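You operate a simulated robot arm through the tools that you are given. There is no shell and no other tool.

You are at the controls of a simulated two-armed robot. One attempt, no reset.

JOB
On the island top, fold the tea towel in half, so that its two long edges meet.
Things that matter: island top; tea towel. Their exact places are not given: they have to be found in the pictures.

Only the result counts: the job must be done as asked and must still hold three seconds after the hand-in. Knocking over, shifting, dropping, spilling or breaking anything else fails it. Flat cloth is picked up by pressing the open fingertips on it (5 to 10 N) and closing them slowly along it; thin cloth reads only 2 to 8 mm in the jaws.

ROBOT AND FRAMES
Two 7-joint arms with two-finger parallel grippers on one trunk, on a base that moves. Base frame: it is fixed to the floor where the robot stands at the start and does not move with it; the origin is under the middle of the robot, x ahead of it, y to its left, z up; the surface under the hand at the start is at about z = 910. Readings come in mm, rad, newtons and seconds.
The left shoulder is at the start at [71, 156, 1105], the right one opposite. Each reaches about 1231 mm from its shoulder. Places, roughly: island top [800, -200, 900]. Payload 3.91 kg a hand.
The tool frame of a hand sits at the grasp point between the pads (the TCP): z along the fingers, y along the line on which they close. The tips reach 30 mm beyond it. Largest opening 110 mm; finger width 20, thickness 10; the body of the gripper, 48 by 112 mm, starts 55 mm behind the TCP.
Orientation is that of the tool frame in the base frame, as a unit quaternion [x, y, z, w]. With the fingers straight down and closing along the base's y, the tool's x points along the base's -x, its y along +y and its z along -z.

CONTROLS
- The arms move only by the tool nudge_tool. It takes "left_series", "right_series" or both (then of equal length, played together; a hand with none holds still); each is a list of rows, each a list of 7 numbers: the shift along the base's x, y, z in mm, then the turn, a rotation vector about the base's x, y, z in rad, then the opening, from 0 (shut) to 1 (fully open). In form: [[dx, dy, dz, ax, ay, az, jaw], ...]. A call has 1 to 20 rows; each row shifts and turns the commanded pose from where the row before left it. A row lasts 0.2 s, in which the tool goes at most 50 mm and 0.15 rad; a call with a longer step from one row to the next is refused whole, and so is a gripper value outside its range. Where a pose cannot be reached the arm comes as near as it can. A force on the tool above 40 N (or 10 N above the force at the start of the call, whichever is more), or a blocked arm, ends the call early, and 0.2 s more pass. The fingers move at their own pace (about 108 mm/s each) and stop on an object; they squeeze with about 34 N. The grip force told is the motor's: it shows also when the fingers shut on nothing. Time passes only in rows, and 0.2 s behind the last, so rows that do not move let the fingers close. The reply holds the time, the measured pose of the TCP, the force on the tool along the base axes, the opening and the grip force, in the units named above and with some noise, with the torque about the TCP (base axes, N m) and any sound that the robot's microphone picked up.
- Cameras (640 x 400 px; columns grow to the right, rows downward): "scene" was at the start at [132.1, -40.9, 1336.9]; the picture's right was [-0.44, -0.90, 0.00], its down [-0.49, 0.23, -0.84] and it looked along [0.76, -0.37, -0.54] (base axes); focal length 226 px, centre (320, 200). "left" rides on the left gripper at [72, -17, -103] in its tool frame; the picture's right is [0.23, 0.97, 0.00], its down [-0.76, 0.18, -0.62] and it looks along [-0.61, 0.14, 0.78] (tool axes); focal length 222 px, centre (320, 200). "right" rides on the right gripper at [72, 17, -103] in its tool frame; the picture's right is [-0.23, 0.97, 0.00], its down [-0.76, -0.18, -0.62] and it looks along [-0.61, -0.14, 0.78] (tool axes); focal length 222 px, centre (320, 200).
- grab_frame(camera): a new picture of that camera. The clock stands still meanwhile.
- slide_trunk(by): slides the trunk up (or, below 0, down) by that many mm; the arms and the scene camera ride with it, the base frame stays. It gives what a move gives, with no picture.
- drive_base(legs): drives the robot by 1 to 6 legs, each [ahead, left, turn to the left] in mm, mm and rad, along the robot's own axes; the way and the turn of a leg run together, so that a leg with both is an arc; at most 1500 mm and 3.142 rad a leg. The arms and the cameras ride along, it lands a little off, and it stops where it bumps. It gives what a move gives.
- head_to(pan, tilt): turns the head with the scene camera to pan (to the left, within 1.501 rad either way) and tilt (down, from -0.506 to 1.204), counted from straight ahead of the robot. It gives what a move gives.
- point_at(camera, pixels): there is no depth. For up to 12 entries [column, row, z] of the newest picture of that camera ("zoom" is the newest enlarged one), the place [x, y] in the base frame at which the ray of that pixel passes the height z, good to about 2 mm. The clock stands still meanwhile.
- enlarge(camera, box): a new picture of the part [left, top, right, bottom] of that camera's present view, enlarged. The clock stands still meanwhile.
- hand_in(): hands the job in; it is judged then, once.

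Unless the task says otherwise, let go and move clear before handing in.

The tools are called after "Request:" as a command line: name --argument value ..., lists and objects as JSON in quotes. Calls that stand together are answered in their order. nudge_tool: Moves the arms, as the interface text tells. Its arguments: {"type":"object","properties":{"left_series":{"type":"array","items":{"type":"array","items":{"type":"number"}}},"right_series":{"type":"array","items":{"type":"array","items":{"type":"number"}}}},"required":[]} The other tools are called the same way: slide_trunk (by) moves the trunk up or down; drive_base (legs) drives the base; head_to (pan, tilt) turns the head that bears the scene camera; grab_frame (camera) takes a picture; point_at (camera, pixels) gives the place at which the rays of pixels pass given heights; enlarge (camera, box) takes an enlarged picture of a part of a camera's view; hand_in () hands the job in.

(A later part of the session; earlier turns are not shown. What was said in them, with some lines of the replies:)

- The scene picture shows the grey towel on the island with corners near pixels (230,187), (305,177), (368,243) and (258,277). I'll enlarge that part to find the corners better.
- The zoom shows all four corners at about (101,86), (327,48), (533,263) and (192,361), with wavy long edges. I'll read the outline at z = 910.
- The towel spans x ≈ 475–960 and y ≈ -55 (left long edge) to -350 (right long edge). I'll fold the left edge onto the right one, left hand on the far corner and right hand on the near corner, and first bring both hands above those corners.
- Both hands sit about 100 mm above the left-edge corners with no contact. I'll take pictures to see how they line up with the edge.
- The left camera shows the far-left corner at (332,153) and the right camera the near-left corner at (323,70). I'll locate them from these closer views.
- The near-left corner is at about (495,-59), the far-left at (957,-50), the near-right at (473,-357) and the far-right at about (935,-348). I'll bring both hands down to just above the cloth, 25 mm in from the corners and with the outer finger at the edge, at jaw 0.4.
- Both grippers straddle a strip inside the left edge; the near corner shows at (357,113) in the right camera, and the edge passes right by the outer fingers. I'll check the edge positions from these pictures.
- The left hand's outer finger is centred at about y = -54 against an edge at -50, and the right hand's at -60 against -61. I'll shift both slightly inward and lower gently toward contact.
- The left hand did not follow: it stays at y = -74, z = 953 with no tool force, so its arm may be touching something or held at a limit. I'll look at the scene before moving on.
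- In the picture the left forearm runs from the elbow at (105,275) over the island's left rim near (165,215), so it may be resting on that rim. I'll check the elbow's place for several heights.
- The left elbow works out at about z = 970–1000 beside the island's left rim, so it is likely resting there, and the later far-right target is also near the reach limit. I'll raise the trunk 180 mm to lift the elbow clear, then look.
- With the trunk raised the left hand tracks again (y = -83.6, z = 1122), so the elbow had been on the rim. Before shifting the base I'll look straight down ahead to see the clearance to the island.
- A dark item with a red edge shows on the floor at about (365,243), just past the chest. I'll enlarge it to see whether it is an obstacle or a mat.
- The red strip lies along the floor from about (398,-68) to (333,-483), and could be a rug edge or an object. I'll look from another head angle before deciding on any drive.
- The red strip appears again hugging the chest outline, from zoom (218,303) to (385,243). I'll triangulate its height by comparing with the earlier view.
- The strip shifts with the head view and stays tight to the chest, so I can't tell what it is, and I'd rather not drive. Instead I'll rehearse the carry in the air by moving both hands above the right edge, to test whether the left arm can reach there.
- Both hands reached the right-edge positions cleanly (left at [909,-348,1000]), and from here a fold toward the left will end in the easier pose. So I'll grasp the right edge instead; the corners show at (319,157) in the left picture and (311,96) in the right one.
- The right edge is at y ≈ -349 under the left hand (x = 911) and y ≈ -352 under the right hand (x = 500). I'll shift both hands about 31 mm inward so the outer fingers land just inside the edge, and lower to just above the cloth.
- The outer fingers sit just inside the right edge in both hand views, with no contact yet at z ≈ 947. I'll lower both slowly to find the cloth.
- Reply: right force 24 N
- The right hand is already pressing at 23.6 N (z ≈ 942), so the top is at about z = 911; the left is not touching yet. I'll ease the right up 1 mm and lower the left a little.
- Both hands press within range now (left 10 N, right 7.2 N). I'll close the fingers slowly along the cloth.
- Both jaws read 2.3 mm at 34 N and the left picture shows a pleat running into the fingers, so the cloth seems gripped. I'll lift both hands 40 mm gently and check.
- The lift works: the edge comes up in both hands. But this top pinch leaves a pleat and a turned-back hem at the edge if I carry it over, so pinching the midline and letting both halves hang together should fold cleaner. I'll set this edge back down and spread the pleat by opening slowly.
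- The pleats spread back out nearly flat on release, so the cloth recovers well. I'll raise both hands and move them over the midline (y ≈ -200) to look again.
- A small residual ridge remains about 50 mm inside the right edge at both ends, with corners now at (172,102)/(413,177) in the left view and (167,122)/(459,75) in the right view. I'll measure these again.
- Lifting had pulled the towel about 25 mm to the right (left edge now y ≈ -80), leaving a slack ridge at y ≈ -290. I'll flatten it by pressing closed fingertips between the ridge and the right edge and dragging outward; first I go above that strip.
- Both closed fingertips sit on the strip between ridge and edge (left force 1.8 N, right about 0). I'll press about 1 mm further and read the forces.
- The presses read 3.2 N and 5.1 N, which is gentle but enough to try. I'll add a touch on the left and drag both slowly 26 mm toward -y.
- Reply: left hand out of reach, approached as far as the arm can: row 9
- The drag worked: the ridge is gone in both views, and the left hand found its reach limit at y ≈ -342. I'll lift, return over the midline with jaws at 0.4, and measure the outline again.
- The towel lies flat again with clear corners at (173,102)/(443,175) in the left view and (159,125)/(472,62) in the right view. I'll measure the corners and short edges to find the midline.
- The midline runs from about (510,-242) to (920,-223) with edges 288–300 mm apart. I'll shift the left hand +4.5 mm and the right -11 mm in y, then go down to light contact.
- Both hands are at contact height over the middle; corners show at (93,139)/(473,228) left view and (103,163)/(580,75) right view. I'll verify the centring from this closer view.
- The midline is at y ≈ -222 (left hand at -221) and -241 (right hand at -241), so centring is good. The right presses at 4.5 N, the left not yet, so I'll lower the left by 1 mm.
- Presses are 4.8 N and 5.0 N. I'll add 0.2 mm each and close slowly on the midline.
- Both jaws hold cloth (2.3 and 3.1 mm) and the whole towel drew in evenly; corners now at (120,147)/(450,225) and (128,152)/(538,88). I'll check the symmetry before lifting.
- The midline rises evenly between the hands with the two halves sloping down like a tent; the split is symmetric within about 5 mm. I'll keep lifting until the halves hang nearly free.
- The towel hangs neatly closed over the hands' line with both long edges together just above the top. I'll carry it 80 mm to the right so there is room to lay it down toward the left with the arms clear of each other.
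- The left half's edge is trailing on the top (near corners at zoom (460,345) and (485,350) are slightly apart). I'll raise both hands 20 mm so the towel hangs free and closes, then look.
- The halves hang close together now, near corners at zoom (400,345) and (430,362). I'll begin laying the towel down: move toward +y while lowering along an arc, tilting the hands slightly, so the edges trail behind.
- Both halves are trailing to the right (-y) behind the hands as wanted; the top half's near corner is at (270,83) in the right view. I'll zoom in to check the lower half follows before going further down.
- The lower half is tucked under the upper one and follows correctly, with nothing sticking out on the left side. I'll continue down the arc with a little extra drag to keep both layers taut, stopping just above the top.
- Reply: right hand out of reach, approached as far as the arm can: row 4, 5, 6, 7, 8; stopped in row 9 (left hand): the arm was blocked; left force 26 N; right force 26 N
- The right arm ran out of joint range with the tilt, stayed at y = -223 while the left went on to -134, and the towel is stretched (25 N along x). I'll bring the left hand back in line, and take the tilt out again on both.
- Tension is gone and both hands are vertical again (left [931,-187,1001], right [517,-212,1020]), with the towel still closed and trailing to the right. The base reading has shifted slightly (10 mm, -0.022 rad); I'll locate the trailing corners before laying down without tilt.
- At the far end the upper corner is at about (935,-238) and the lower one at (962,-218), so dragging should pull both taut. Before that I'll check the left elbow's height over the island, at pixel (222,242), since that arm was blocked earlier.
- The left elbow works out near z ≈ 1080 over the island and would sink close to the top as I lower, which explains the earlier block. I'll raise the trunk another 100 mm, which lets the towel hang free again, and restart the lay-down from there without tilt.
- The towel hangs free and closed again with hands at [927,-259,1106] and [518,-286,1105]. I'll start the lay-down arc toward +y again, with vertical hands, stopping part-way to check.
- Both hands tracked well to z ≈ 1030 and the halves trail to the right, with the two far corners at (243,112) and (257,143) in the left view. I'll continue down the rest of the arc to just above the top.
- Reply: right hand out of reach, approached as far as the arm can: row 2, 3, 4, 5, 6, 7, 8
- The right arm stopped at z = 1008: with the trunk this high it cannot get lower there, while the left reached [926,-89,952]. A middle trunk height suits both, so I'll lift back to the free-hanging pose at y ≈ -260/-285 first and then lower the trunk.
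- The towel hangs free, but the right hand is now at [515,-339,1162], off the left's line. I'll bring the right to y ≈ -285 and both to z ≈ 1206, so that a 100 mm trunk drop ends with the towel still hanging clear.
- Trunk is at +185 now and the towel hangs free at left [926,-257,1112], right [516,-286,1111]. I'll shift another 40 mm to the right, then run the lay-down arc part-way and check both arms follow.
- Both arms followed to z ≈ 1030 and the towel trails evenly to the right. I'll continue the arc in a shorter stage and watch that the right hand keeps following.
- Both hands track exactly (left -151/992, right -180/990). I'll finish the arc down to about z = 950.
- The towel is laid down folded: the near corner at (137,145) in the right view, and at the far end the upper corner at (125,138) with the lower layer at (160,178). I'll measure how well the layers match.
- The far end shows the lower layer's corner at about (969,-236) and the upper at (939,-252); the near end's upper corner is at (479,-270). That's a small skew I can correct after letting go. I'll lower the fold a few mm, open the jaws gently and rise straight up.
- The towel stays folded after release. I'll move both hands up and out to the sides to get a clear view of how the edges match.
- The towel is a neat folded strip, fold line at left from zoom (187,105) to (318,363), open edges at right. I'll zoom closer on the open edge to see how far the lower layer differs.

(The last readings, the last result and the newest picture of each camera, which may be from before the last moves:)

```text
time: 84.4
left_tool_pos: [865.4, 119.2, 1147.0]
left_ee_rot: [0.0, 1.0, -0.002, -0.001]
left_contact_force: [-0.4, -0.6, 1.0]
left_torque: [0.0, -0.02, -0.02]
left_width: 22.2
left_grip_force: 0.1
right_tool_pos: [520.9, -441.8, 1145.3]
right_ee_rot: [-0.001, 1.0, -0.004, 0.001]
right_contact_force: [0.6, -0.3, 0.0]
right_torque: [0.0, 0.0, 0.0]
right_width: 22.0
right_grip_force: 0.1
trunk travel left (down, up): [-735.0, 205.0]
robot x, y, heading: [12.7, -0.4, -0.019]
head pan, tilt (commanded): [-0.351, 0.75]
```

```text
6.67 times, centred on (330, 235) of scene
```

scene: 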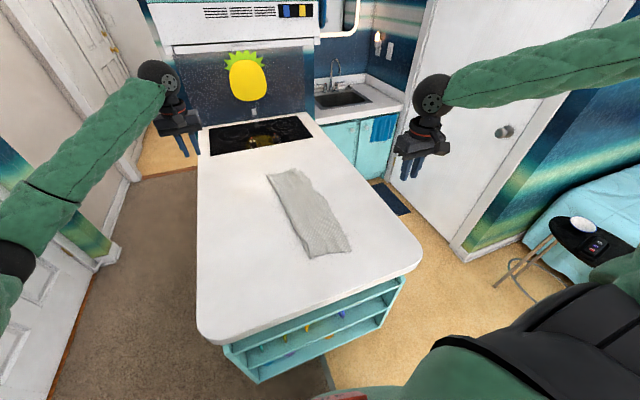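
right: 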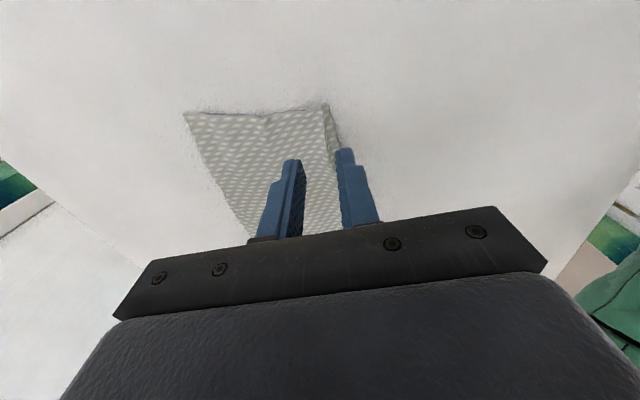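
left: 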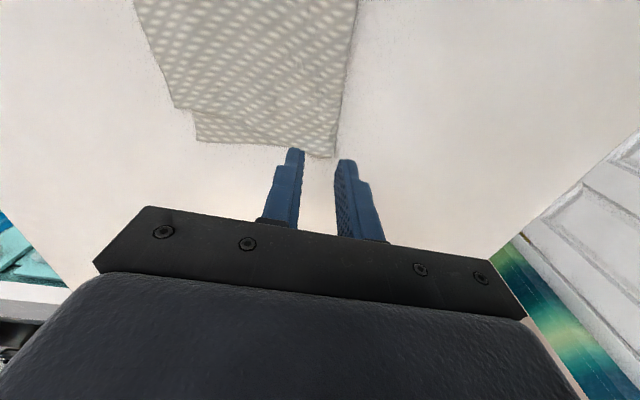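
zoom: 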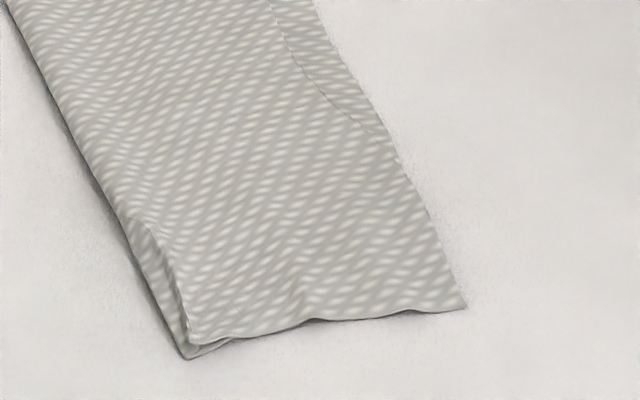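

In the middle the lower layer peeks out beyond the upper one (second zoom: upper edge at (285,45), lower at (342,45)), while at the far end it's short by a bit. I'll measure these offsets.

Request:
point_at --camera "zoom" --pixels '[[270, 5, 913], [318, 5, 911], [285, 45, 913], [342, 45, 911], [310, 80, 913], [360, 80, 911], [465, 308, 913], [420, 200, 913], [190, 357, 913], [395, 150, 912]]'

Request:
enlarge --camera "scene" --box '[260, 160, 340, 210]'

Request:
point_at --camera "zoom" --pixels '[[287, 64, 911], [298, 85, 911], [324, 84, 913], [405, 160, 913], [428, 235, 912], [465, 310, 913], [500, 275, 911], [535, 330, 911], [492, 350, 913], [52, 118, 913], [130, 250, 913]]'

```text
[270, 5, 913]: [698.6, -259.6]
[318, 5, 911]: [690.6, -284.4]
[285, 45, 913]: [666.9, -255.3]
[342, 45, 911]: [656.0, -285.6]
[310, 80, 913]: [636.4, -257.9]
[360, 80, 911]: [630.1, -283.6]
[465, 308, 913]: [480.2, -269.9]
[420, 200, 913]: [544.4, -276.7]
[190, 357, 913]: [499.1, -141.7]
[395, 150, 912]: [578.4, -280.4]
```

```text
8.00 times, centred on (300, 185) of scene
```

zoom: 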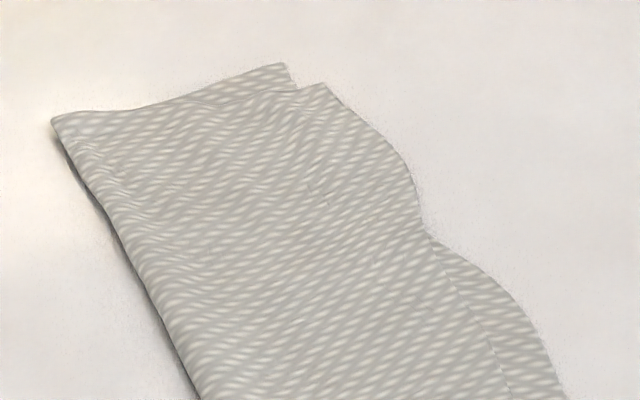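

```text
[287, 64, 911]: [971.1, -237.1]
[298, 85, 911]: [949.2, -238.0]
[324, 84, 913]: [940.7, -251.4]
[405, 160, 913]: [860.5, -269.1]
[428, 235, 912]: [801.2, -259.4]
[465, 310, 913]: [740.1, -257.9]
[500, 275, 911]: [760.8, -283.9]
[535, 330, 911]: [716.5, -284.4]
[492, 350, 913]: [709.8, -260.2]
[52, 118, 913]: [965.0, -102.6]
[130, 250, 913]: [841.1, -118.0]
```

The layers match within 15–30 mm: mid-length upper edge y ≈ -257 against lower -285, far corner (941,-251) against (971,-237), a skew of about 28 mm along x. I'll improve it by pressing lightly on the upper layer near its open edge with both hands and sliding it a little; first I position the closed fingertips above it.

Request:
nudge_tool --left_series '[[5.3, -36, 0, 0, 0, 0, 0], [5.3, -36, 0, 0, 0, 0, 0], [5.3, -36, 0, 0, 0, 0, 0], [5.3, -36, 0, 0, 0, 0, 0], [5.3, -36, 0, 0, 0, 0, 0], [5.3, -36, 0, 0, 0, 0, 0], [5.3, -36, 0, 0, 0, 0, 0], [5.3, -36, 0, 0, 0, 0, 0], [5.3, -36, 0, 0, 0, 0, 0], [5.3, -33, 0, 0, 0, 0, 0], [0, 0, -35, 0, 0, 0, 0], [0, 0, -40, 0, 0, 0, 0], [0, 0, -40, 0, 0, 0, 0], [0, 0, -40, 0, 0, 0, 0], [0, 0, -30, 0, 0, 0, 0], [0, 0, -8, 0, 0, 0, 0], [0, 0, 0, 0, 0, 0, 0]]' --right_series '[[0, 19, 0, 0, 0, 0, 0], [0, 19, 0, 0, 0, 0, 0], [0, 19, 0, 0, 0, 0, 0], [0, 19, 0, 0, 0, 0, 0], [0, 19, 0, 0, 0, 0, 0], [0, 19, 0, 0, 0, 0, 0], [0, 19, 0, 0, 0, 0, 0], [0, 19, 0, 0, 0, 0, 0], [0, 19, 0, 0, 0, 0, 0], [0, 19, 0, 0, 0, 0, 0], [0, 0, -35, 0, 0, 0, 0], [0, 0, -40, 0, 0, 0, 0], [0, 0, -40, 0, 0, 0, 0], [0, 0, -40, 0, 0, 0, 0], [0, 0, -30, 0, 0, 0, 0], [0, 0, -8, 0, 0, 0, 0], [0, 0, 0, 0, 0, 0, 0]]'

Request:
grab_frame --camera "left"

Request:
grab_frame --camera "right"

```text
time: 88.0
left_tool_pos: [916.9, -239.3, 954.0]
left_ee_rot: [-0.001, 1.0, -0.002, 0.001]
left_contact_force: [0.3, 0.0, 0.0]
left_torque: [0.02, 0.0, 0.02]
left_width: 0.0
left_grip_force: 33.7
right_tool_pos: [517.4, -253.3, 953.1]
right_ee_rot: [0.001, 1.0, -0.001, 0.001]
right_contact_force: [-0.1, -0.1, -0.7]
right_torque: [-0.03, 0.03, 0.01]
right_width: 0.0
right_grip_force: 33.7
trunk travel left (down, up): [-735.0, 205.0]
robot x, y, heading: [10.3, 1.3, -0.02]
head pan, tilt (commanded): [-0.351, 0.75]
```

```text
taken
```

left: 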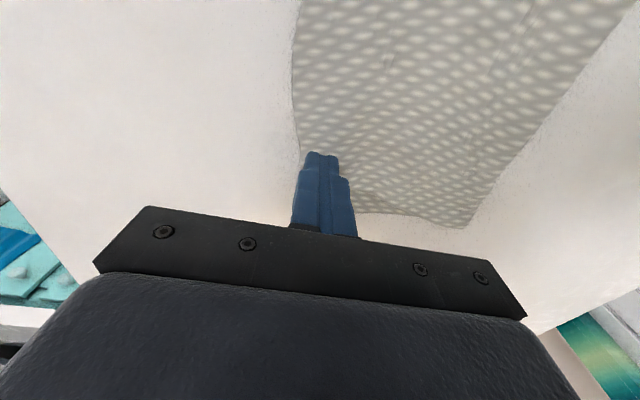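

```text
taken
```

right: 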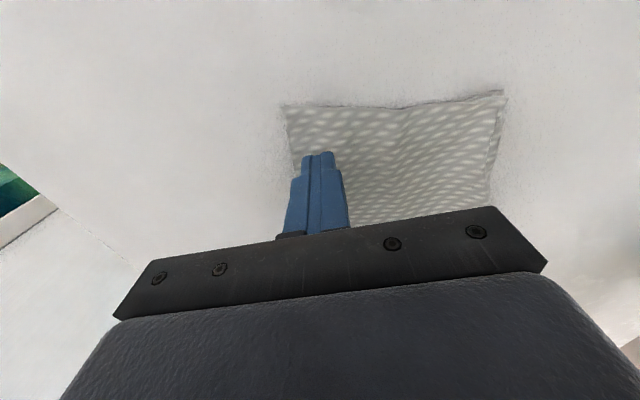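

Both closed fingertips are above the upper layer's margin. I'll step down to light contact.

Request:
nudge_tool --left_series '[[0, 0, -4, 0, 0, 0, 0], [0, 0, -3, 0, 0, 0, 0], [0, 0, -2, 0, 0, 0, 0], [0, 0, -1, 0, 0, 0, 0], [0, 0, 0, 0, 0, 0, 0]]' --right_series '[[0, 0, -4, 0, 0, 0, 0], [0, 0, -3, 0, 0, 0, 0], [0, 0, -2, 0, 0, 0, 0], [0, 0, -1, 0, 0, 0, 0], [0, 0, 0, 0, 0, 0, 0]]'

```text
time: 89.2
left_tool_pos: [918.7, -239.6, 944.4]
left_ee_rot: [0.0, 1.0, -0.002, 0.001]
left_contact_force: [0.1, -0.8, -0.2]
left_torque: [-0.02, -0.02, -0.01]
left_width: 0.1
left_grip_force: 33.8
right_tool_pos: [515.7, -251.6, 943.3]
right_ee_rot: [0.001, 1.0, -0.003, 0.0]
right_contact_force: [0.2, -0.5, 2.0]
right_torque: [-0.04, -0.04, 0.0]
right_width: 0.1
right_grip_force: 33.8
trunk travel left (down, up): [-735.0, 205.0]
robot x, y, heading: [11.9, 2.7, -0.018]
head pan, tilt (commanded): [-0.351, 0.75]
```

The right has a 2 N touch at z ≈ 943, the left none at 944. I'll lower the left 1.2 mm and the right 0.3 mm.

Request:
nudge_tool --left_series '[[0, 0, -0.7, 0, 0, 0, 0], [0, 0, -0.5, 0, 0, 0, 0], [0, 0, 0, 0, 0, 0, 0]]' --right_series '[[0, 0, -0.3, 0, 0, 0, 0], [0, 0, 0, 0, 0, 0, 0], [0, 0, 0, 0, 0, 0, 0]]'

```text
time: 90.0
left_tool_pos: [916.7, -238.8, 943.4]
left_ee_rot: [0.001, 1.0, -0.004, 0.001]
left_contact_force: [0.1, -0.2, 0.8]
left_torque: [0.01, -0.02, 0.0]
left_width: 0.0
left_grip_force: 34.5
right_tool_pos: [516.9, -250.8, 942.4]
right_ee_rot: [0.001, 1.0, -0.002, 0.001]
right_contact_force: [0.1, -0.7, 2.9]
right_torque: [-0.03, -0.03, 0.01]
right_width: 0.0
right_grip_force: 33.9
trunk travel left (down, up): [-735.0, 205.0]
robot x, y, heading: [10.5, -0.4, -0.022]
head pan, tilt (commanded): [-0.351, 0.75]
```

Contact is light (0.8 N left, 2.9 N right). I'll add a bit more, then slide both 10 mm along +x as a test.

Request:
nudge_tool --left_series '[[0, 0, -0.5, 0, 0, 0, 0], [0, 0, -0.4, 0, 0, 0, 0], [0, 0, 0, 0, 0, 0, 0]]' --right_series '[[0, 0, -0.2, 0, 0, 0, 0], [0, 0, -0.2, 0, 0, 0, 0], [0, 0, 0, 0, 0, 0, 0]]'

Request:
nudge_tool --left_series '[[2, 0.5, 0, 0, 0, 0, 0], [2, 0.5, 0, 0, 0, 0, 0], [2, 0.5, 0, 0, 0, 0, 0], [2, 0.5, 0, 0, 0, 0, 0], [2, 0.5, 0, 0, 0, 0, 0], [0, 0, 0, 0, 0, 0, 0]]' --right_series '[[2, 0, 0, 0, 0, 0, 0], [2, 0, 0, 0, 0, 0, 0], [2, 0, 0, 0, 0, 0, 0], [2, 0, 0, 0, 0, 0, 0], [2, 0, 0, 0, 0, 0, 0], [0, 0, 0, 0, 0, 0, 0]]'

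Request:
grab_frame --camera "left"

Request:
grab_frame --camera "right"

Request:
enlarge --camera "scene" --box '[240, 150, 360, 270]'

```text
time: 90.8
left_tool_pos: [918.6, -239.4, 942.2]
left_ee_rot: [0.0, 1.0, -0.004, 0.0]
left_contact_force: [-0.7, -0.6, 3.1]
left_torque: [0.01, 0.02, 0.01]
left_width: 0.0
left_grip_force: 33.8
right_tool_pos: [517.3, -251.0, 942.8]
right_ee_rot: [0.0, 1.0, -0.002, 0.001]
right_contact_force: [0.3, 0.2, 3.0]
right_torque: [-0.03, -0.03, 0.0]
right_width: 0.0
right_grip_force: 33.7
trunk travel left (down, up): [-735.0, 205.0]
robot x, y, heading: [7.4, 1.6, -0.021]
head pan, tilt (commanded): [-0.351, 0.75]
```

```text
time: 92.2
left_tool_pos: [927.3, -236.4, 942.3]
left_ee_rot: [0.0, 1.0, -0.002, 0.001]
left_contact_force: [-1.4, -1.0, 4.5]
left_torque: [-0.02, 0.03, 0.04]
left_width: 0.1
left_grip_force: 33.9
right_tool_pos: [525.8, -251.2, 941.6]
right_ee_rot: [0.001, 1.0, -0.002, 0.002]
right_contact_force: [-0.3, 0.1, 2.9]
right_torque: [-0.05, 0.03, -0.01]
right_width: 0.0
right_grip_force: 34.7
trunk travel left (down, up): [-735.0, 205.0]
robot x, y, heading: [10.3, 0.8, -0.02]
head pan, tilt (commanded): [-0.351, 0.75]
```

```text
taken
```

left: 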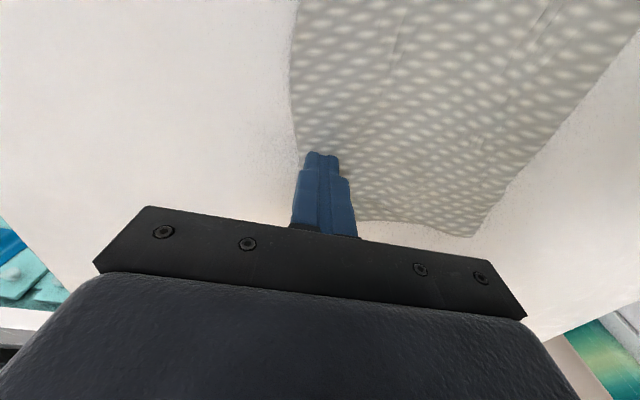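

```text
taken
```

right: 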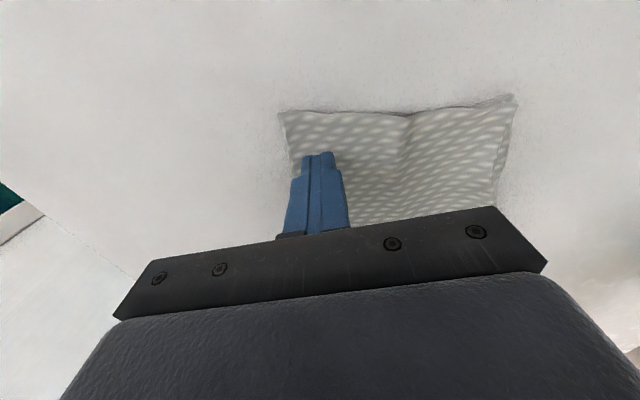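

```text
3.33 times, centred on (300, 210) of scene
```

zoom: 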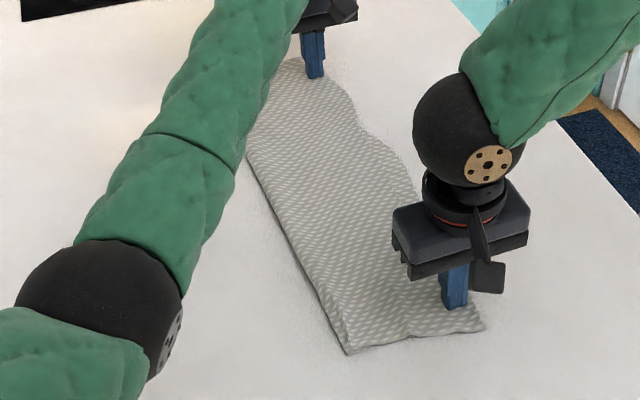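

I'll measure whether the upper layer's near corner (280,112) and the fold's near end (515,96) moved with the 10 mm slide.

Request:
point_at --camera "right" --pixels '[[280, 112, 914], [515, 96, 914], [405, 118, 914]]'

Request:
point_at --camera "left" --pixels '[[473, 236, 914], [290, 60, 914], [400, 222, 912]]'

Request:
enlarge --camera "right" --box '[260, 80, 540, 230]'

Request:
enlarge --camera "left" --box '[260, 100, 540, 260]'

```text
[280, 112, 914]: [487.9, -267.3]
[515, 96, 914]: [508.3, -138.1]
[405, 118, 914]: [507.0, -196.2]
```

```text
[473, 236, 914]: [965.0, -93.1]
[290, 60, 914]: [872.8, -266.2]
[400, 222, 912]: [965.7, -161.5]
```

```text
2.29 times, centred on (400, 155) of right
```

zoom: 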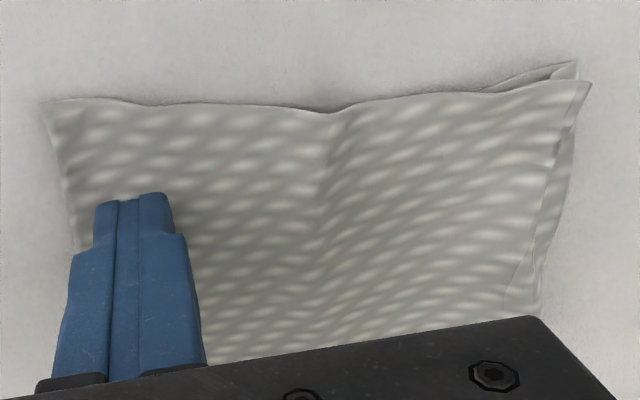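

```text
2.29 times, centred on (400, 180) of left
```

zoom: 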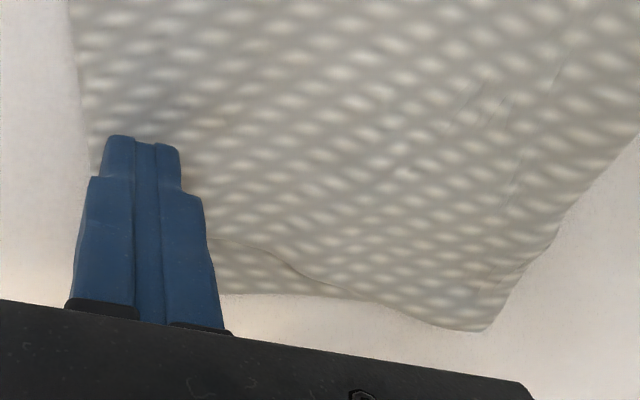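

The near corner moved about +8 mm in x. I'll measure the far end from the newest zoom: upper edge at (215,238), lower edge at (228,294).

Request:
point_at --camera "zoom" --pixels '[[215, 238, 914], [228, 294, 911], [280, 258, 914], [300, 294, 911], [355, 295, 912], [485, 330, 914]]'

```text
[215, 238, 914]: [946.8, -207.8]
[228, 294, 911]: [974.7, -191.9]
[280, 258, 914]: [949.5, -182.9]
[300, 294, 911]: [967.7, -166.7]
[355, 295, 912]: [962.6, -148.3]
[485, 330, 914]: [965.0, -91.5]
```

The upper layer follows the fingers, with the lower one mostly staying. I'll slide another 14 mm along +x, easing the far end slightly toward +y, then lift and inspect.

Request:
nudge_tool --left_series '[[2, 1, 0, 0, 0, 0, 0], [2, 1, 0, 0, 0, 0, 0], [2, 1, 0, 0, 0, 0, 0], [2, 1, 0, 0, 0, 0, 0], [2, 1, 0, 0, 0, 0, 0], [2, 1, 0, 0, 0, 0, 0], [2, 1, 0, 0, 0, 0, 0], [0, 0, 0, 0, 0, 0, 0], [0, 0, 6, 0, 0, 0, 0], [0, 0, 15, 0, 0, 0, 0], [0, 0, 30, 0, 0, 0, 0], [0, 0, 40, 0, 0, 0, 0], [0, 0, 0, 0, 0, 0, 0]]' --right_series '[[2, 0, 0, 0, 0, 0, 0], [2, 0, 0, 0, 0, 0, 0], [2, 0, 0, 0, 0, 0, 0], [2, 0, 0, 0, 0, 0, 0], [2, 0, 0, 0, 0, 0, 0], [2, 0, 0, 0, 0, 0, 0], [2, 0, 0, 0, 0, 0, 0], [0, 0, 0, 0, 0, 0, 0], [0, 0, 6, 0, 0, 0, 0], [0, 0, 15, 0, 0, 0, 0], [0, 0, 30, 0, 0, 0, 0], [0, 0, 40, 0, 0, 0, 0], [0, 0, 0, 0, 0, 0, 0]]'

Request:
grab_frame --camera "left"

Request:
grab_frame --camera "right"

Request:
enlarge --camera "scene" --box '[240, 150, 360, 270]'

```text
time: 95.0
left_tool_pos: [945.1, -229.0, 1032.5]
left_ee_rot: [-0.001, 1.0, -0.003, 0.0]
left_contact_force: [1.6, -0.4, 0.2]
left_torque: [-0.02, 0.0, -0.01]
left_width: 0.0
left_grip_force: 33.9
right_tool_pos: [541.4, -252.0, 1032.7]
right_ee_rot: [0.0, 1.0, -0.002, -0.001]
right_contact_force: [-1.0, -0.8, 0.0]
right_torque: [0.01, 0.01, 0.0]
right_width: 0.0
right_grip_force: 33.7
trunk travel left (down, up): [-735.0, 205.0]
robot x, y, heading: [10.6, -0.2, -0.024]
head pan, tilt (commanded): [-0.351, 0.75]
```

```text
taken
```

left: 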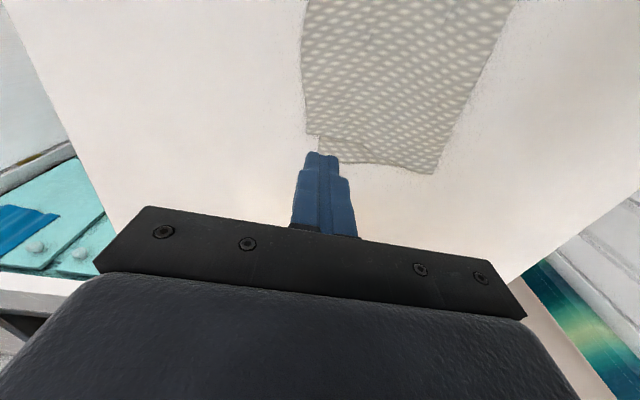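

```text
taken
```

right: 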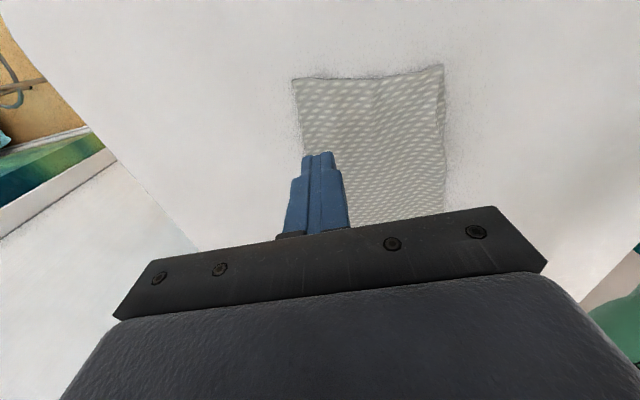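

```text
3.33 times, centred on (300, 210) of scene
```

zoom: 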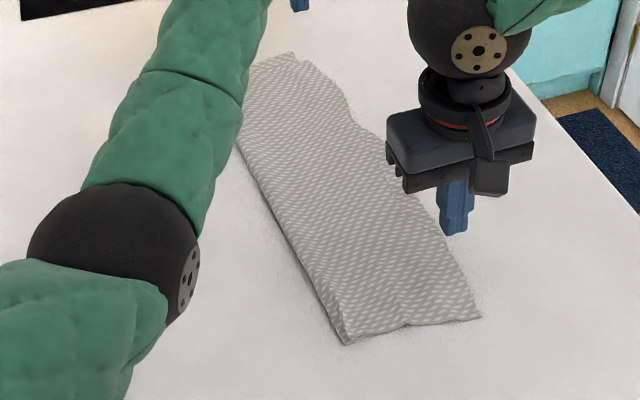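

Request:
point_at --camera "left" --pixels '[[307, 133, 914], [320, 138, 914], [320, 152, 911], [433, 174, 914], [302, 70, 914], [310, 20, 914]]'

Request:
point_at --camera "right" --pixels '[[293, 80, 914], [442, 65, 914], [378, 77, 914], [300, 140, 914]]'

Request:
enlarge --camera "left" --box '[280, 80, 460, 190]'

Request:
enlarge --camera "right" --box '[270, 40, 470, 180]'

```text
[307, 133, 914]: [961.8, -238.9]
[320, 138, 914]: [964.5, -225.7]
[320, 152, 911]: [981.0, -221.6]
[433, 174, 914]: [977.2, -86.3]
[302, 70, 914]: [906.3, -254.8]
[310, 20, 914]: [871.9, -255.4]
```

```text
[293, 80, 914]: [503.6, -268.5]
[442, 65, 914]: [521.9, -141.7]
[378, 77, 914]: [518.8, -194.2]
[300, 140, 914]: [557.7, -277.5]
```

```text
3.56 times, centred on (370, 135) of left
```

zoom: 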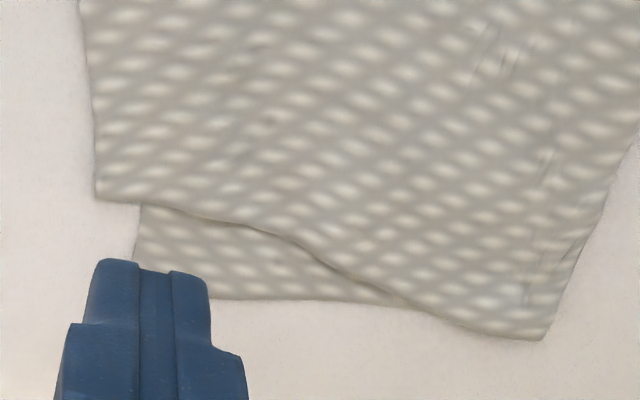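

```text
2.86 times, centred on (370, 110) of right
```

zoom: 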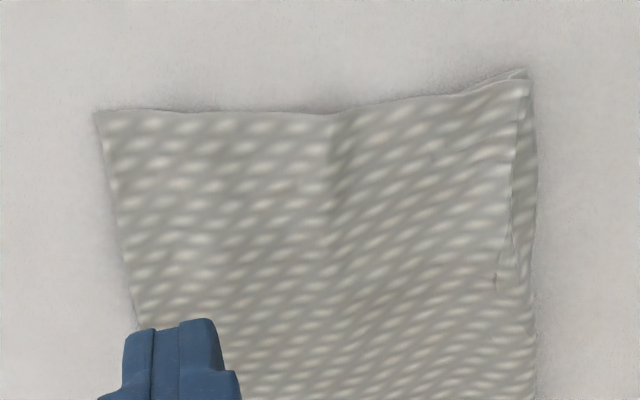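

The upper far corner is now at (962,-239) against the lower one near (982,-226), so the skew fell to about 20 mm; the cloth's own stiffness moves the lower layer along too. I'll move the hands clear and check the whole edge again.

Request:
nudge_tool --left_series '[[0, 0, 40, 0, 0, 0, 0], [0, 0, 40, 0, 0, 0, 0], [0, 10, 30, 0, 0, 0, 0], [-10, 40, 0, 0, 0, 0, 0], [-10, 45, 0, 0, 0, 0, 0], [-10, 45, 0, 0, 0, 0, 0], [-10, 45, 0, 0, 0, 0, 0], [-10, 45, 0, 0, 0, 0, 0], [-10, 45, 0, 0, 0, 0, 0], [-10, 45, 0, 0, 0, 0, 0], [0, 0, 0, 0, 0, 0, 0]]' --right_series '[[0, 0, 40, 0, 0, 0, 0], [0, 0, 40, 0, 0, 0, 0], [0, -10, 30, 0, 0, 0, 0], [0, -45, 0, 0, 0, 0, 0], [0, -48, 0, 0, 0, 0, 0], [0, -48, 0, 0, 0, 0, 0], [0, -48, 0, 0, 0, 0, 0], [0, 0, 0, 0, 0, 0, 0], [0, 0, 0, 0, 0, 0, 0], [0, 0, 0, 0, 0, 0, 0], [0, 0, 0, 0, 0, 0, 0]]'

Request:
grab_frame --camera "scene"

Request:
enlarge --camera "scene" --box '[250, 150, 370, 225]'

Request:
enlarge --camera "scene" --box '[280, 185, 370, 265]'

```text
time: 97.4
left_tool_pos: [871.6, 90.1, 1143.5]
left_ee_rot: [0.001, 1.0, -0.003, 0.0]
left_contact_force: [-0.5, -0.6, -0.4]
left_torque: [-0.01, 0.03, -0.03]
left_width: 0.0
left_grip_force: 34.2
right_tool_pos: [540.9, -449.7, 1141.7]
right_ee_rot: [-0.001, 1.0, -0.003, 0.0]
right_contact_force: [0.6, -0.3, 0.6]
right_torque: [0.01, 0.02, 0.03]
right_width: 0.0
right_grip_force: 34.2
trunk travel left (down, up): [-735.0, 205.0]
robot x, y, heading: [9.1, 0.8, -0.026]
head pan, tilt (commanded): [-0.351, 0.75]
```

```text
taken
```

scene: 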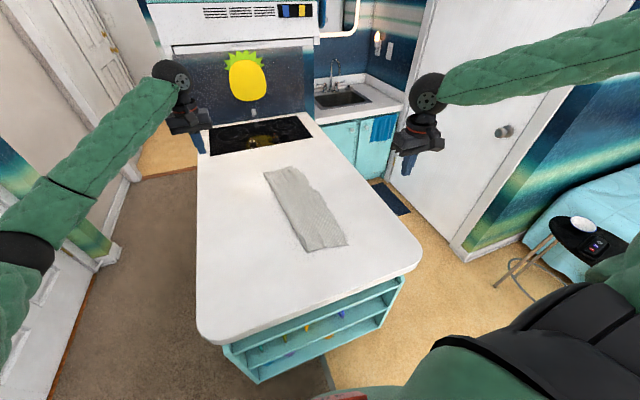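

```text
5.33 times, centred on (310, 188) of scene
```

zoom: 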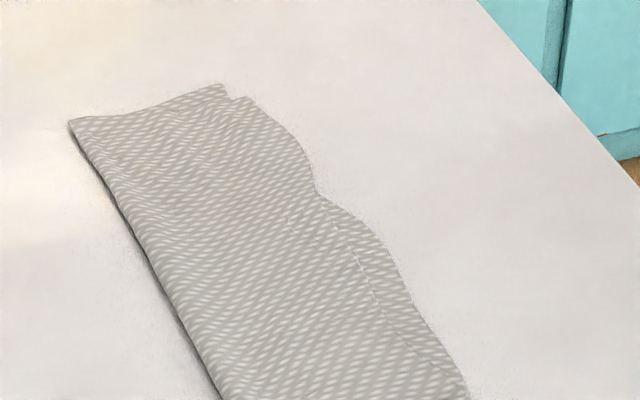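

```text
5.00 times, centred on (325, 225) of scene
```

zoom: 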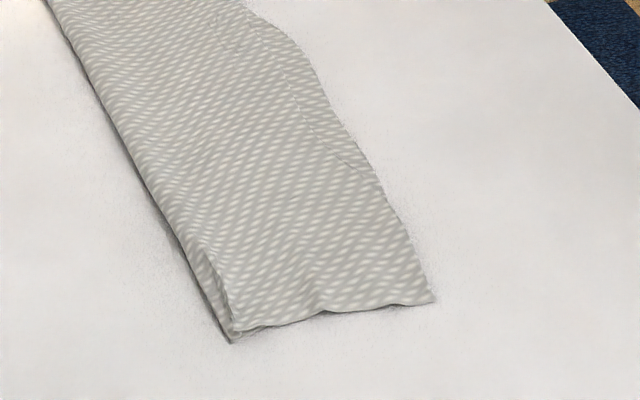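

The upper edge still sits inside the lower one in the middle (newest zoom: upper (302,105), lower (338,105)). I'll measure that gap again.

Request:
point_at --camera "zoom" --pixels '[[290, 80, 913], [322, 80, 911], [302, 105, 913], [338, 105, 911], [330, 145, 913], [360, 145, 911], [433, 300, 913], [400, 215, 913], [232, 340, 913], [375, 175, 912], [130, 165, 913], [290, 38, 911]]'

```text
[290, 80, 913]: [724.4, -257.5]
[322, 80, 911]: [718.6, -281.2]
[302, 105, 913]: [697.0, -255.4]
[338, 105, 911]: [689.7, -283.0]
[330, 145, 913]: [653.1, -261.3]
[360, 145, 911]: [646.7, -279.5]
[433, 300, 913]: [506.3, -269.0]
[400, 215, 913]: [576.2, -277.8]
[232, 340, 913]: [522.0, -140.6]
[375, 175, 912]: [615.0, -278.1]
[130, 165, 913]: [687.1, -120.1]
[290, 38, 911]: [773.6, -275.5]
```

In the middle (x ≈ 690) the upper edge is about 27 mm short of the lower one, while the ends agree within 10–20 mm. I'll use the right hand alone to slide the upper layer's mid-edge outward; first I move above it.

Request:
nudge_tool --right_series '[[15.4, 21.2, 0, 0, 0, 0, 0], [15.4, 21.2, 0, 0, 0, 0, 0], [15.4, 21.2, 0, 0, 0, 0, 0], [15.4, 21.2, 0, 0, 0, 0, 0], [15.4, 21.2, 0, 0, 0, 0, 0], [15.4, 21.2, 0, 0, 0, 0, 0], [15.4, 21.2, 0, 0, 0, 0, 0], [15.4, 21.2, 0, 0, 0, 0, 0], [15.4, 21.2, 0, 0, 0, 0, 0], [15.4, 21.2, 0, 0, 0, 0, 0], [0, 0, -40, 0, 0, 0, 0], [0, 0, -40, 0, 0, 0, 0], [0, 0, -40, 0, 0, 0, 0], [0, 0, -40, 0, 0, 0, 0], [0, 0, -25, 0, 0, 0, 0], [0, 0, -8, 0, 0, 0, 0], [0, 0, -3, 0, 0, 0, 0], [0, 0, 0, 0, 0, 0, 0]]'

Request:
grab_frame --camera "right"

```text
time: 101.2
left_tool_pos: [872.6, 91.2, 1143.7]
left_ee_rot: [-0.001, 1.0, -0.004, 0.001]
left_contact_force: [0.7, -0.3, 0.1]
left_torque: [0.01, -0.01, -0.01]
left_width: 0.0
left_grip_force: 34.2
right_tool_pos: [694.0, -237.6, 948.2]
right_ee_rot: [0.001, 1.0, -0.002, 0.0]
right_contact_force: [-0.6, -1.0, -1.2]
right_torque: [0.03, -0.01, -0.01]
right_width: 0.2
right_grip_force: 33.6
trunk travel left (down, up): [-735.0, 205.0]
robot x, y, heading: [9.0, -0.5, -0.026]
head pan, tilt (commanded): [-0.351, 0.75]
```

```text
taken
```

right: 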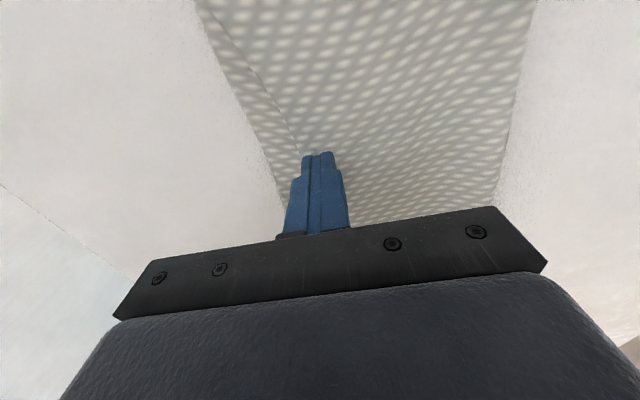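

The fingertips are above the upper layer just inside its edge line, which runs from (255,70) to (300,150). I'll step down to a light press.

Request:
nudge_tool --right_series '[[0, 0, -2, 0, 0, 0, 0], [0, 0, -1.5, 0, 0, 0, 0], [0, 0, -1, 0, 0, 0, 0], [0, 0, 0, 0, 0, 0, 0]]'

```text
time: 102.2
left_tool_pos: [871.6, 89.7, 1143.9]
left_ee_rot: [0.0, 1.0, -0.004, 0.0]
left_contact_force: [-0.6, 0.3, -0.1]
left_torque: [0.01, 0.01, -0.01]
left_width: 0.0
left_grip_force: 34.1
right_tool_pos: [694.0, -237.4, 941.7]
right_ee_rot: [0.0, 1.0, -0.003, 0.001]
right_contact_force: [-0.3, -0.1, 2.8]
right_torque: [-0.03, 0.04, 0.01]
right_width: 0.0
right_grip_force: 34.4
trunk travel left (down, up): [-735.0, 205.0]
robot x, y, heading: [9.5, 0.5, -0.024]
head pan, tilt (commanded): [-0.351, 0.75]
```

Contact is 2.8 N. I'll press 0.2 mm more and drag 22 mm toward -y slowly, then look.

Request:
nudge_tool --right_series '[[0, 0, -0.2, 0, 0, 0, 0], [0, -2, 0, 0, 0, 0, 0], [0, -2, 0, 0, 0, 0, 0], [0, -2, 0, 0, 0, 0, 0], [0, -2, 0, 0, 0, 0, 0], [0, -2, 0, 0, 0, 0, 0], [0, -2, 0, 0, 0, 0, 0], [0, -2, 0, 0, 0, 0, 0], [0, -2, 0, 0, 0, 0, 0], [0, -2, 0, 0, 0, 0, 0], [0, -2, 0, 0, 0, 0, 0], [0, -2, 0, 0, 0, 0, 0], [0, 0, 0, 0, 0, 0, 0]]'

Request:
grab_frame --camera "right"

Request:
enlarge --camera "scene" --box '[240, 150, 380, 260]'

```text
time: 105.0
left_tool_pos: [873.3, 91.9, 1143.5]
left_ee_rot: [0.0, 1.0, -0.003, 0.001]
left_contact_force: [0.2, -0.5, -0.1]
left_torque: [0.01, 0.02, 0.0]
left_width: 0.1
left_grip_force: 33.9
right_tool_pos: [694.3, -260.0, 941.6]
right_ee_rot: [0.0, 1.0, -0.002, 0.001]
right_contact_force: [-0.7, 0.8, 2.5]
right_torque: [0.03, -0.02, -0.01]
right_width: 0.2
right_grip_force: 34.0
trunk travel left (down, up): [-735.0, 205.0]
robot x, y, heading: [6.5, -1.6, -0.02]
head pan, tilt (commanded): [-0.351, 0.75]
```

```text
taken
```

right: 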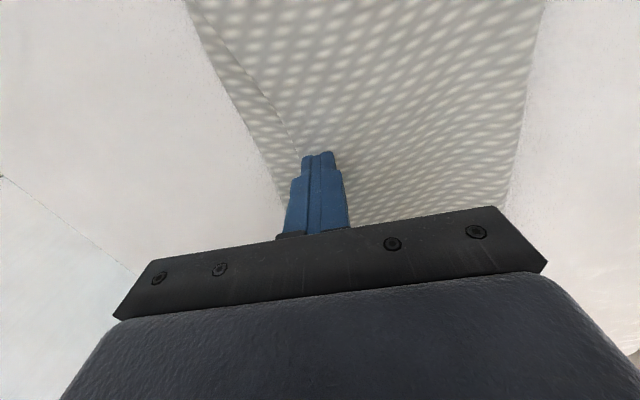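

```text
3.64 times, centred on (310, 205) of scene
```

zoom: 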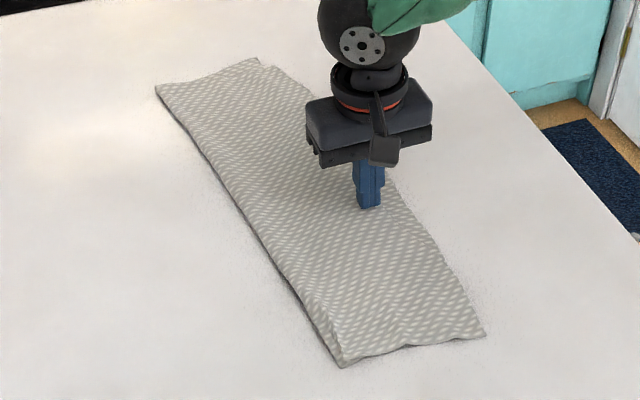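

Both layers may have moved together. I'll measure the upper edge (290,133) and lower edge (258,145) from this view.

Request:
point_at --camera "right" --pixels '[[290, 133, 913], [258, 145, 911], [240, 70, 913], [222, 80, 911], [285, 200, 911], [545, 10, 913], [505, 200, 913]]'

Request:
enlarge --camera "right" --box '[180, 0, 380, 220]'

```text
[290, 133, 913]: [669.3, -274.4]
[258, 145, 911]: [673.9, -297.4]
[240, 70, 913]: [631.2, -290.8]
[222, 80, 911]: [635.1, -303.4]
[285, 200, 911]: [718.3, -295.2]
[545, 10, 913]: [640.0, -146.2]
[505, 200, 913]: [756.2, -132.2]
```

```text
1.82 times, centred on (280, 110) of right
```

zoom: 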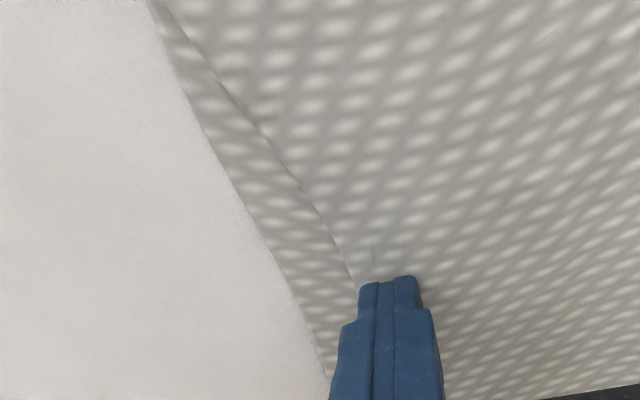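

Upper edge is at y ≈ -274 and lower at -297 near x = 670: both layers slide together, so the gap only shrank to about 23 mm. I'll lift the hand clear and review the whole towel.

Request:
nudge_tool --right_series '[[0, 0, 6, 0, 0, 0, 0], [0, 0, 15, 0, 0, 0, 0], [0, 0, 40, 0, 0, 0, 0], [0, 0, 40, 0, 0, 0, 0], [0, 0, 40, 0, 0, 0, 0], [0, 0, 40, 0, 0, 0, 0], [-15, -30, 20, 0, 0, 0, 0], [-20, -40, 0, 0, 0, 0, 0], [-20, -40, 0, 0, 0, 0, 0], [-20, -40, 0, 0, 0, 0, 0], [-20, -40, 0, 0, 0, 0, 0], [-20, -20, 0, 0, 0, 0, 0], [0, 0, 0, 0, 0, 0, 0]]'

Request:
grab_frame --camera "scene"

Request:
enlarge --camera "scene" --box '[245, 155, 365, 255]'

```text
time: 107.8
left_tool_pos: [872.7, 91.0, 1143.5]
left_ee_rot: [0.0, 1.0, -0.003, 0.0]
left_contact_force: [-0.2, 0.3, 0.0]
left_torque: [0.0, 0.02, 0.0]
left_width: 0.0
left_grip_force: 34.2
right_tool_pos: [578.8, -470.8, 1140.3]
right_ee_rot: [-0.001, 1.0, -0.003, 0.0]
right_contact_force: [-0.3, -0.2, -0.3]
right_torque: [0.0, -0.02, 0.02]
right_width: 0.1
right_grip_force: 34.0
trunk travel left (down, up): [-735.0, 205.0]
robot x, y, heading: [9.3, 1.5, -0.023]
head pan, tilt (commanded): [-0.351, 0.75]
```

```text
taken
```

scene: 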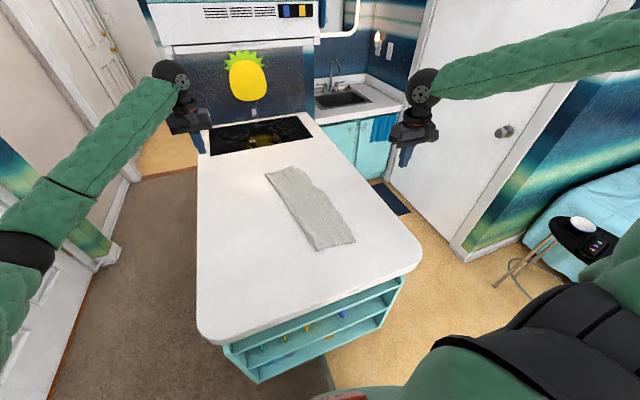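

```text
4.00 times, centred on (305, 205) of scene
```

zoom: 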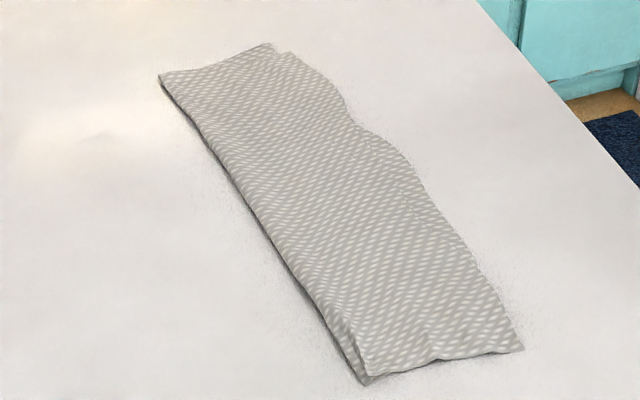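

The towel looks like a clean folded strip. I'll zoom in once more on both stretches of the open edge to measure what's left.

Request:
enlarge --camera "scene" --box '[290, 170, 370, 250]'

Request:
point_at --camera "zoom" --pixels '[[320, 200, 912], [270, 160, 912]]'

Request:
enlarge --camera "scene" --box '[260, 155, 330, 205]'

```text
5.00 times, centred on (330, 210) of scene
```

zoom: 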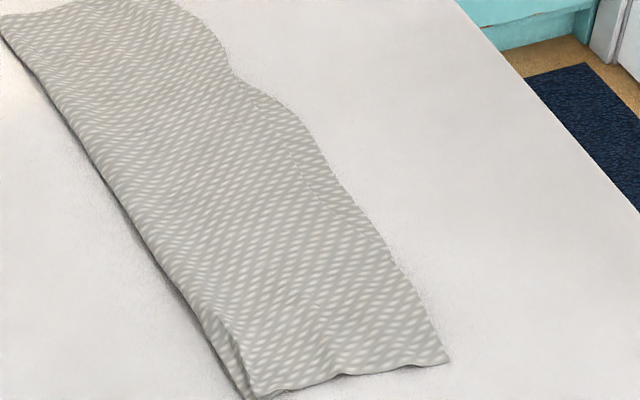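

```text
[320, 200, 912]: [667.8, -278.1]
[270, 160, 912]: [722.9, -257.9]
```

```text
8.00 times, centred on (295, 180) of scene
```

zoom: 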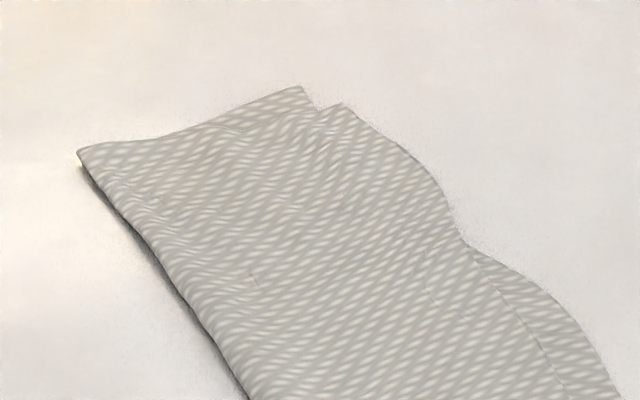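

I'll measure the far corners and the mid gap in this newest zoom: lower corner (302,86), upper corner (342,103), upper edge (540,350), lower edge (592,350).

Request:
point_at --camera "zoom" --pixels '[[302, 86, 911], [318, 110, 911], [342, 103, 913], [440, 190, 913], [540, 350, 913], [592, 350, 911], [520, 320, 913], [560, 300, 911], [465, 245, 912], [78, 150, 913]]'

```text
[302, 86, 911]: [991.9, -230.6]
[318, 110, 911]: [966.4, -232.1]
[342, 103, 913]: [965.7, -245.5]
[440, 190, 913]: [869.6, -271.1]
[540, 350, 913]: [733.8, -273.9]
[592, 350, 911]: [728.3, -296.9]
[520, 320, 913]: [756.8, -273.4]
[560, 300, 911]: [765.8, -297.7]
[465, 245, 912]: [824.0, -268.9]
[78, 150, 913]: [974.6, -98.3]
```

The towel is folded with the long edges lying together to within about 15–25 mm along their length, and both hands are clear and still. Nothing else was touched in the pictures, so I hand the job in.

Request:
hand_in

```text
The job is handed in.
```

The tea towel is folded in half lengthwise on the island top, and I've handed the job in. The hand-in gave no verdict.

- **Fit of the long edges:** they lie together, but not exactly. The upper edge is about 23 mm short of the lower one in the middle and about 15 mm past it at the far end. The layers are also offset by about 26 mm lengthwise at the far corners. The near end of the lower layer is hidden under the upper one, so I couldn't measure it there.
- **Why I stopped there:** the towel lay wavy and a little skewed to begin with. Sliding the upper layer also dragged the lower one along, so pushing further gained little.
- **Method:** I gripped the towel at its midline with both hands, let the halves hang together and laid it down. I had pinched the right edge first and let it go, because that would have left a turned-back hem.
- **Base shift:** the robot's base moved about 10 mm and turned slightly when the left arm was blocked partway through. I didn't find the cause. I saw nothing else moved in the pictures.

Both hands were clear of the towel at the hand-in.
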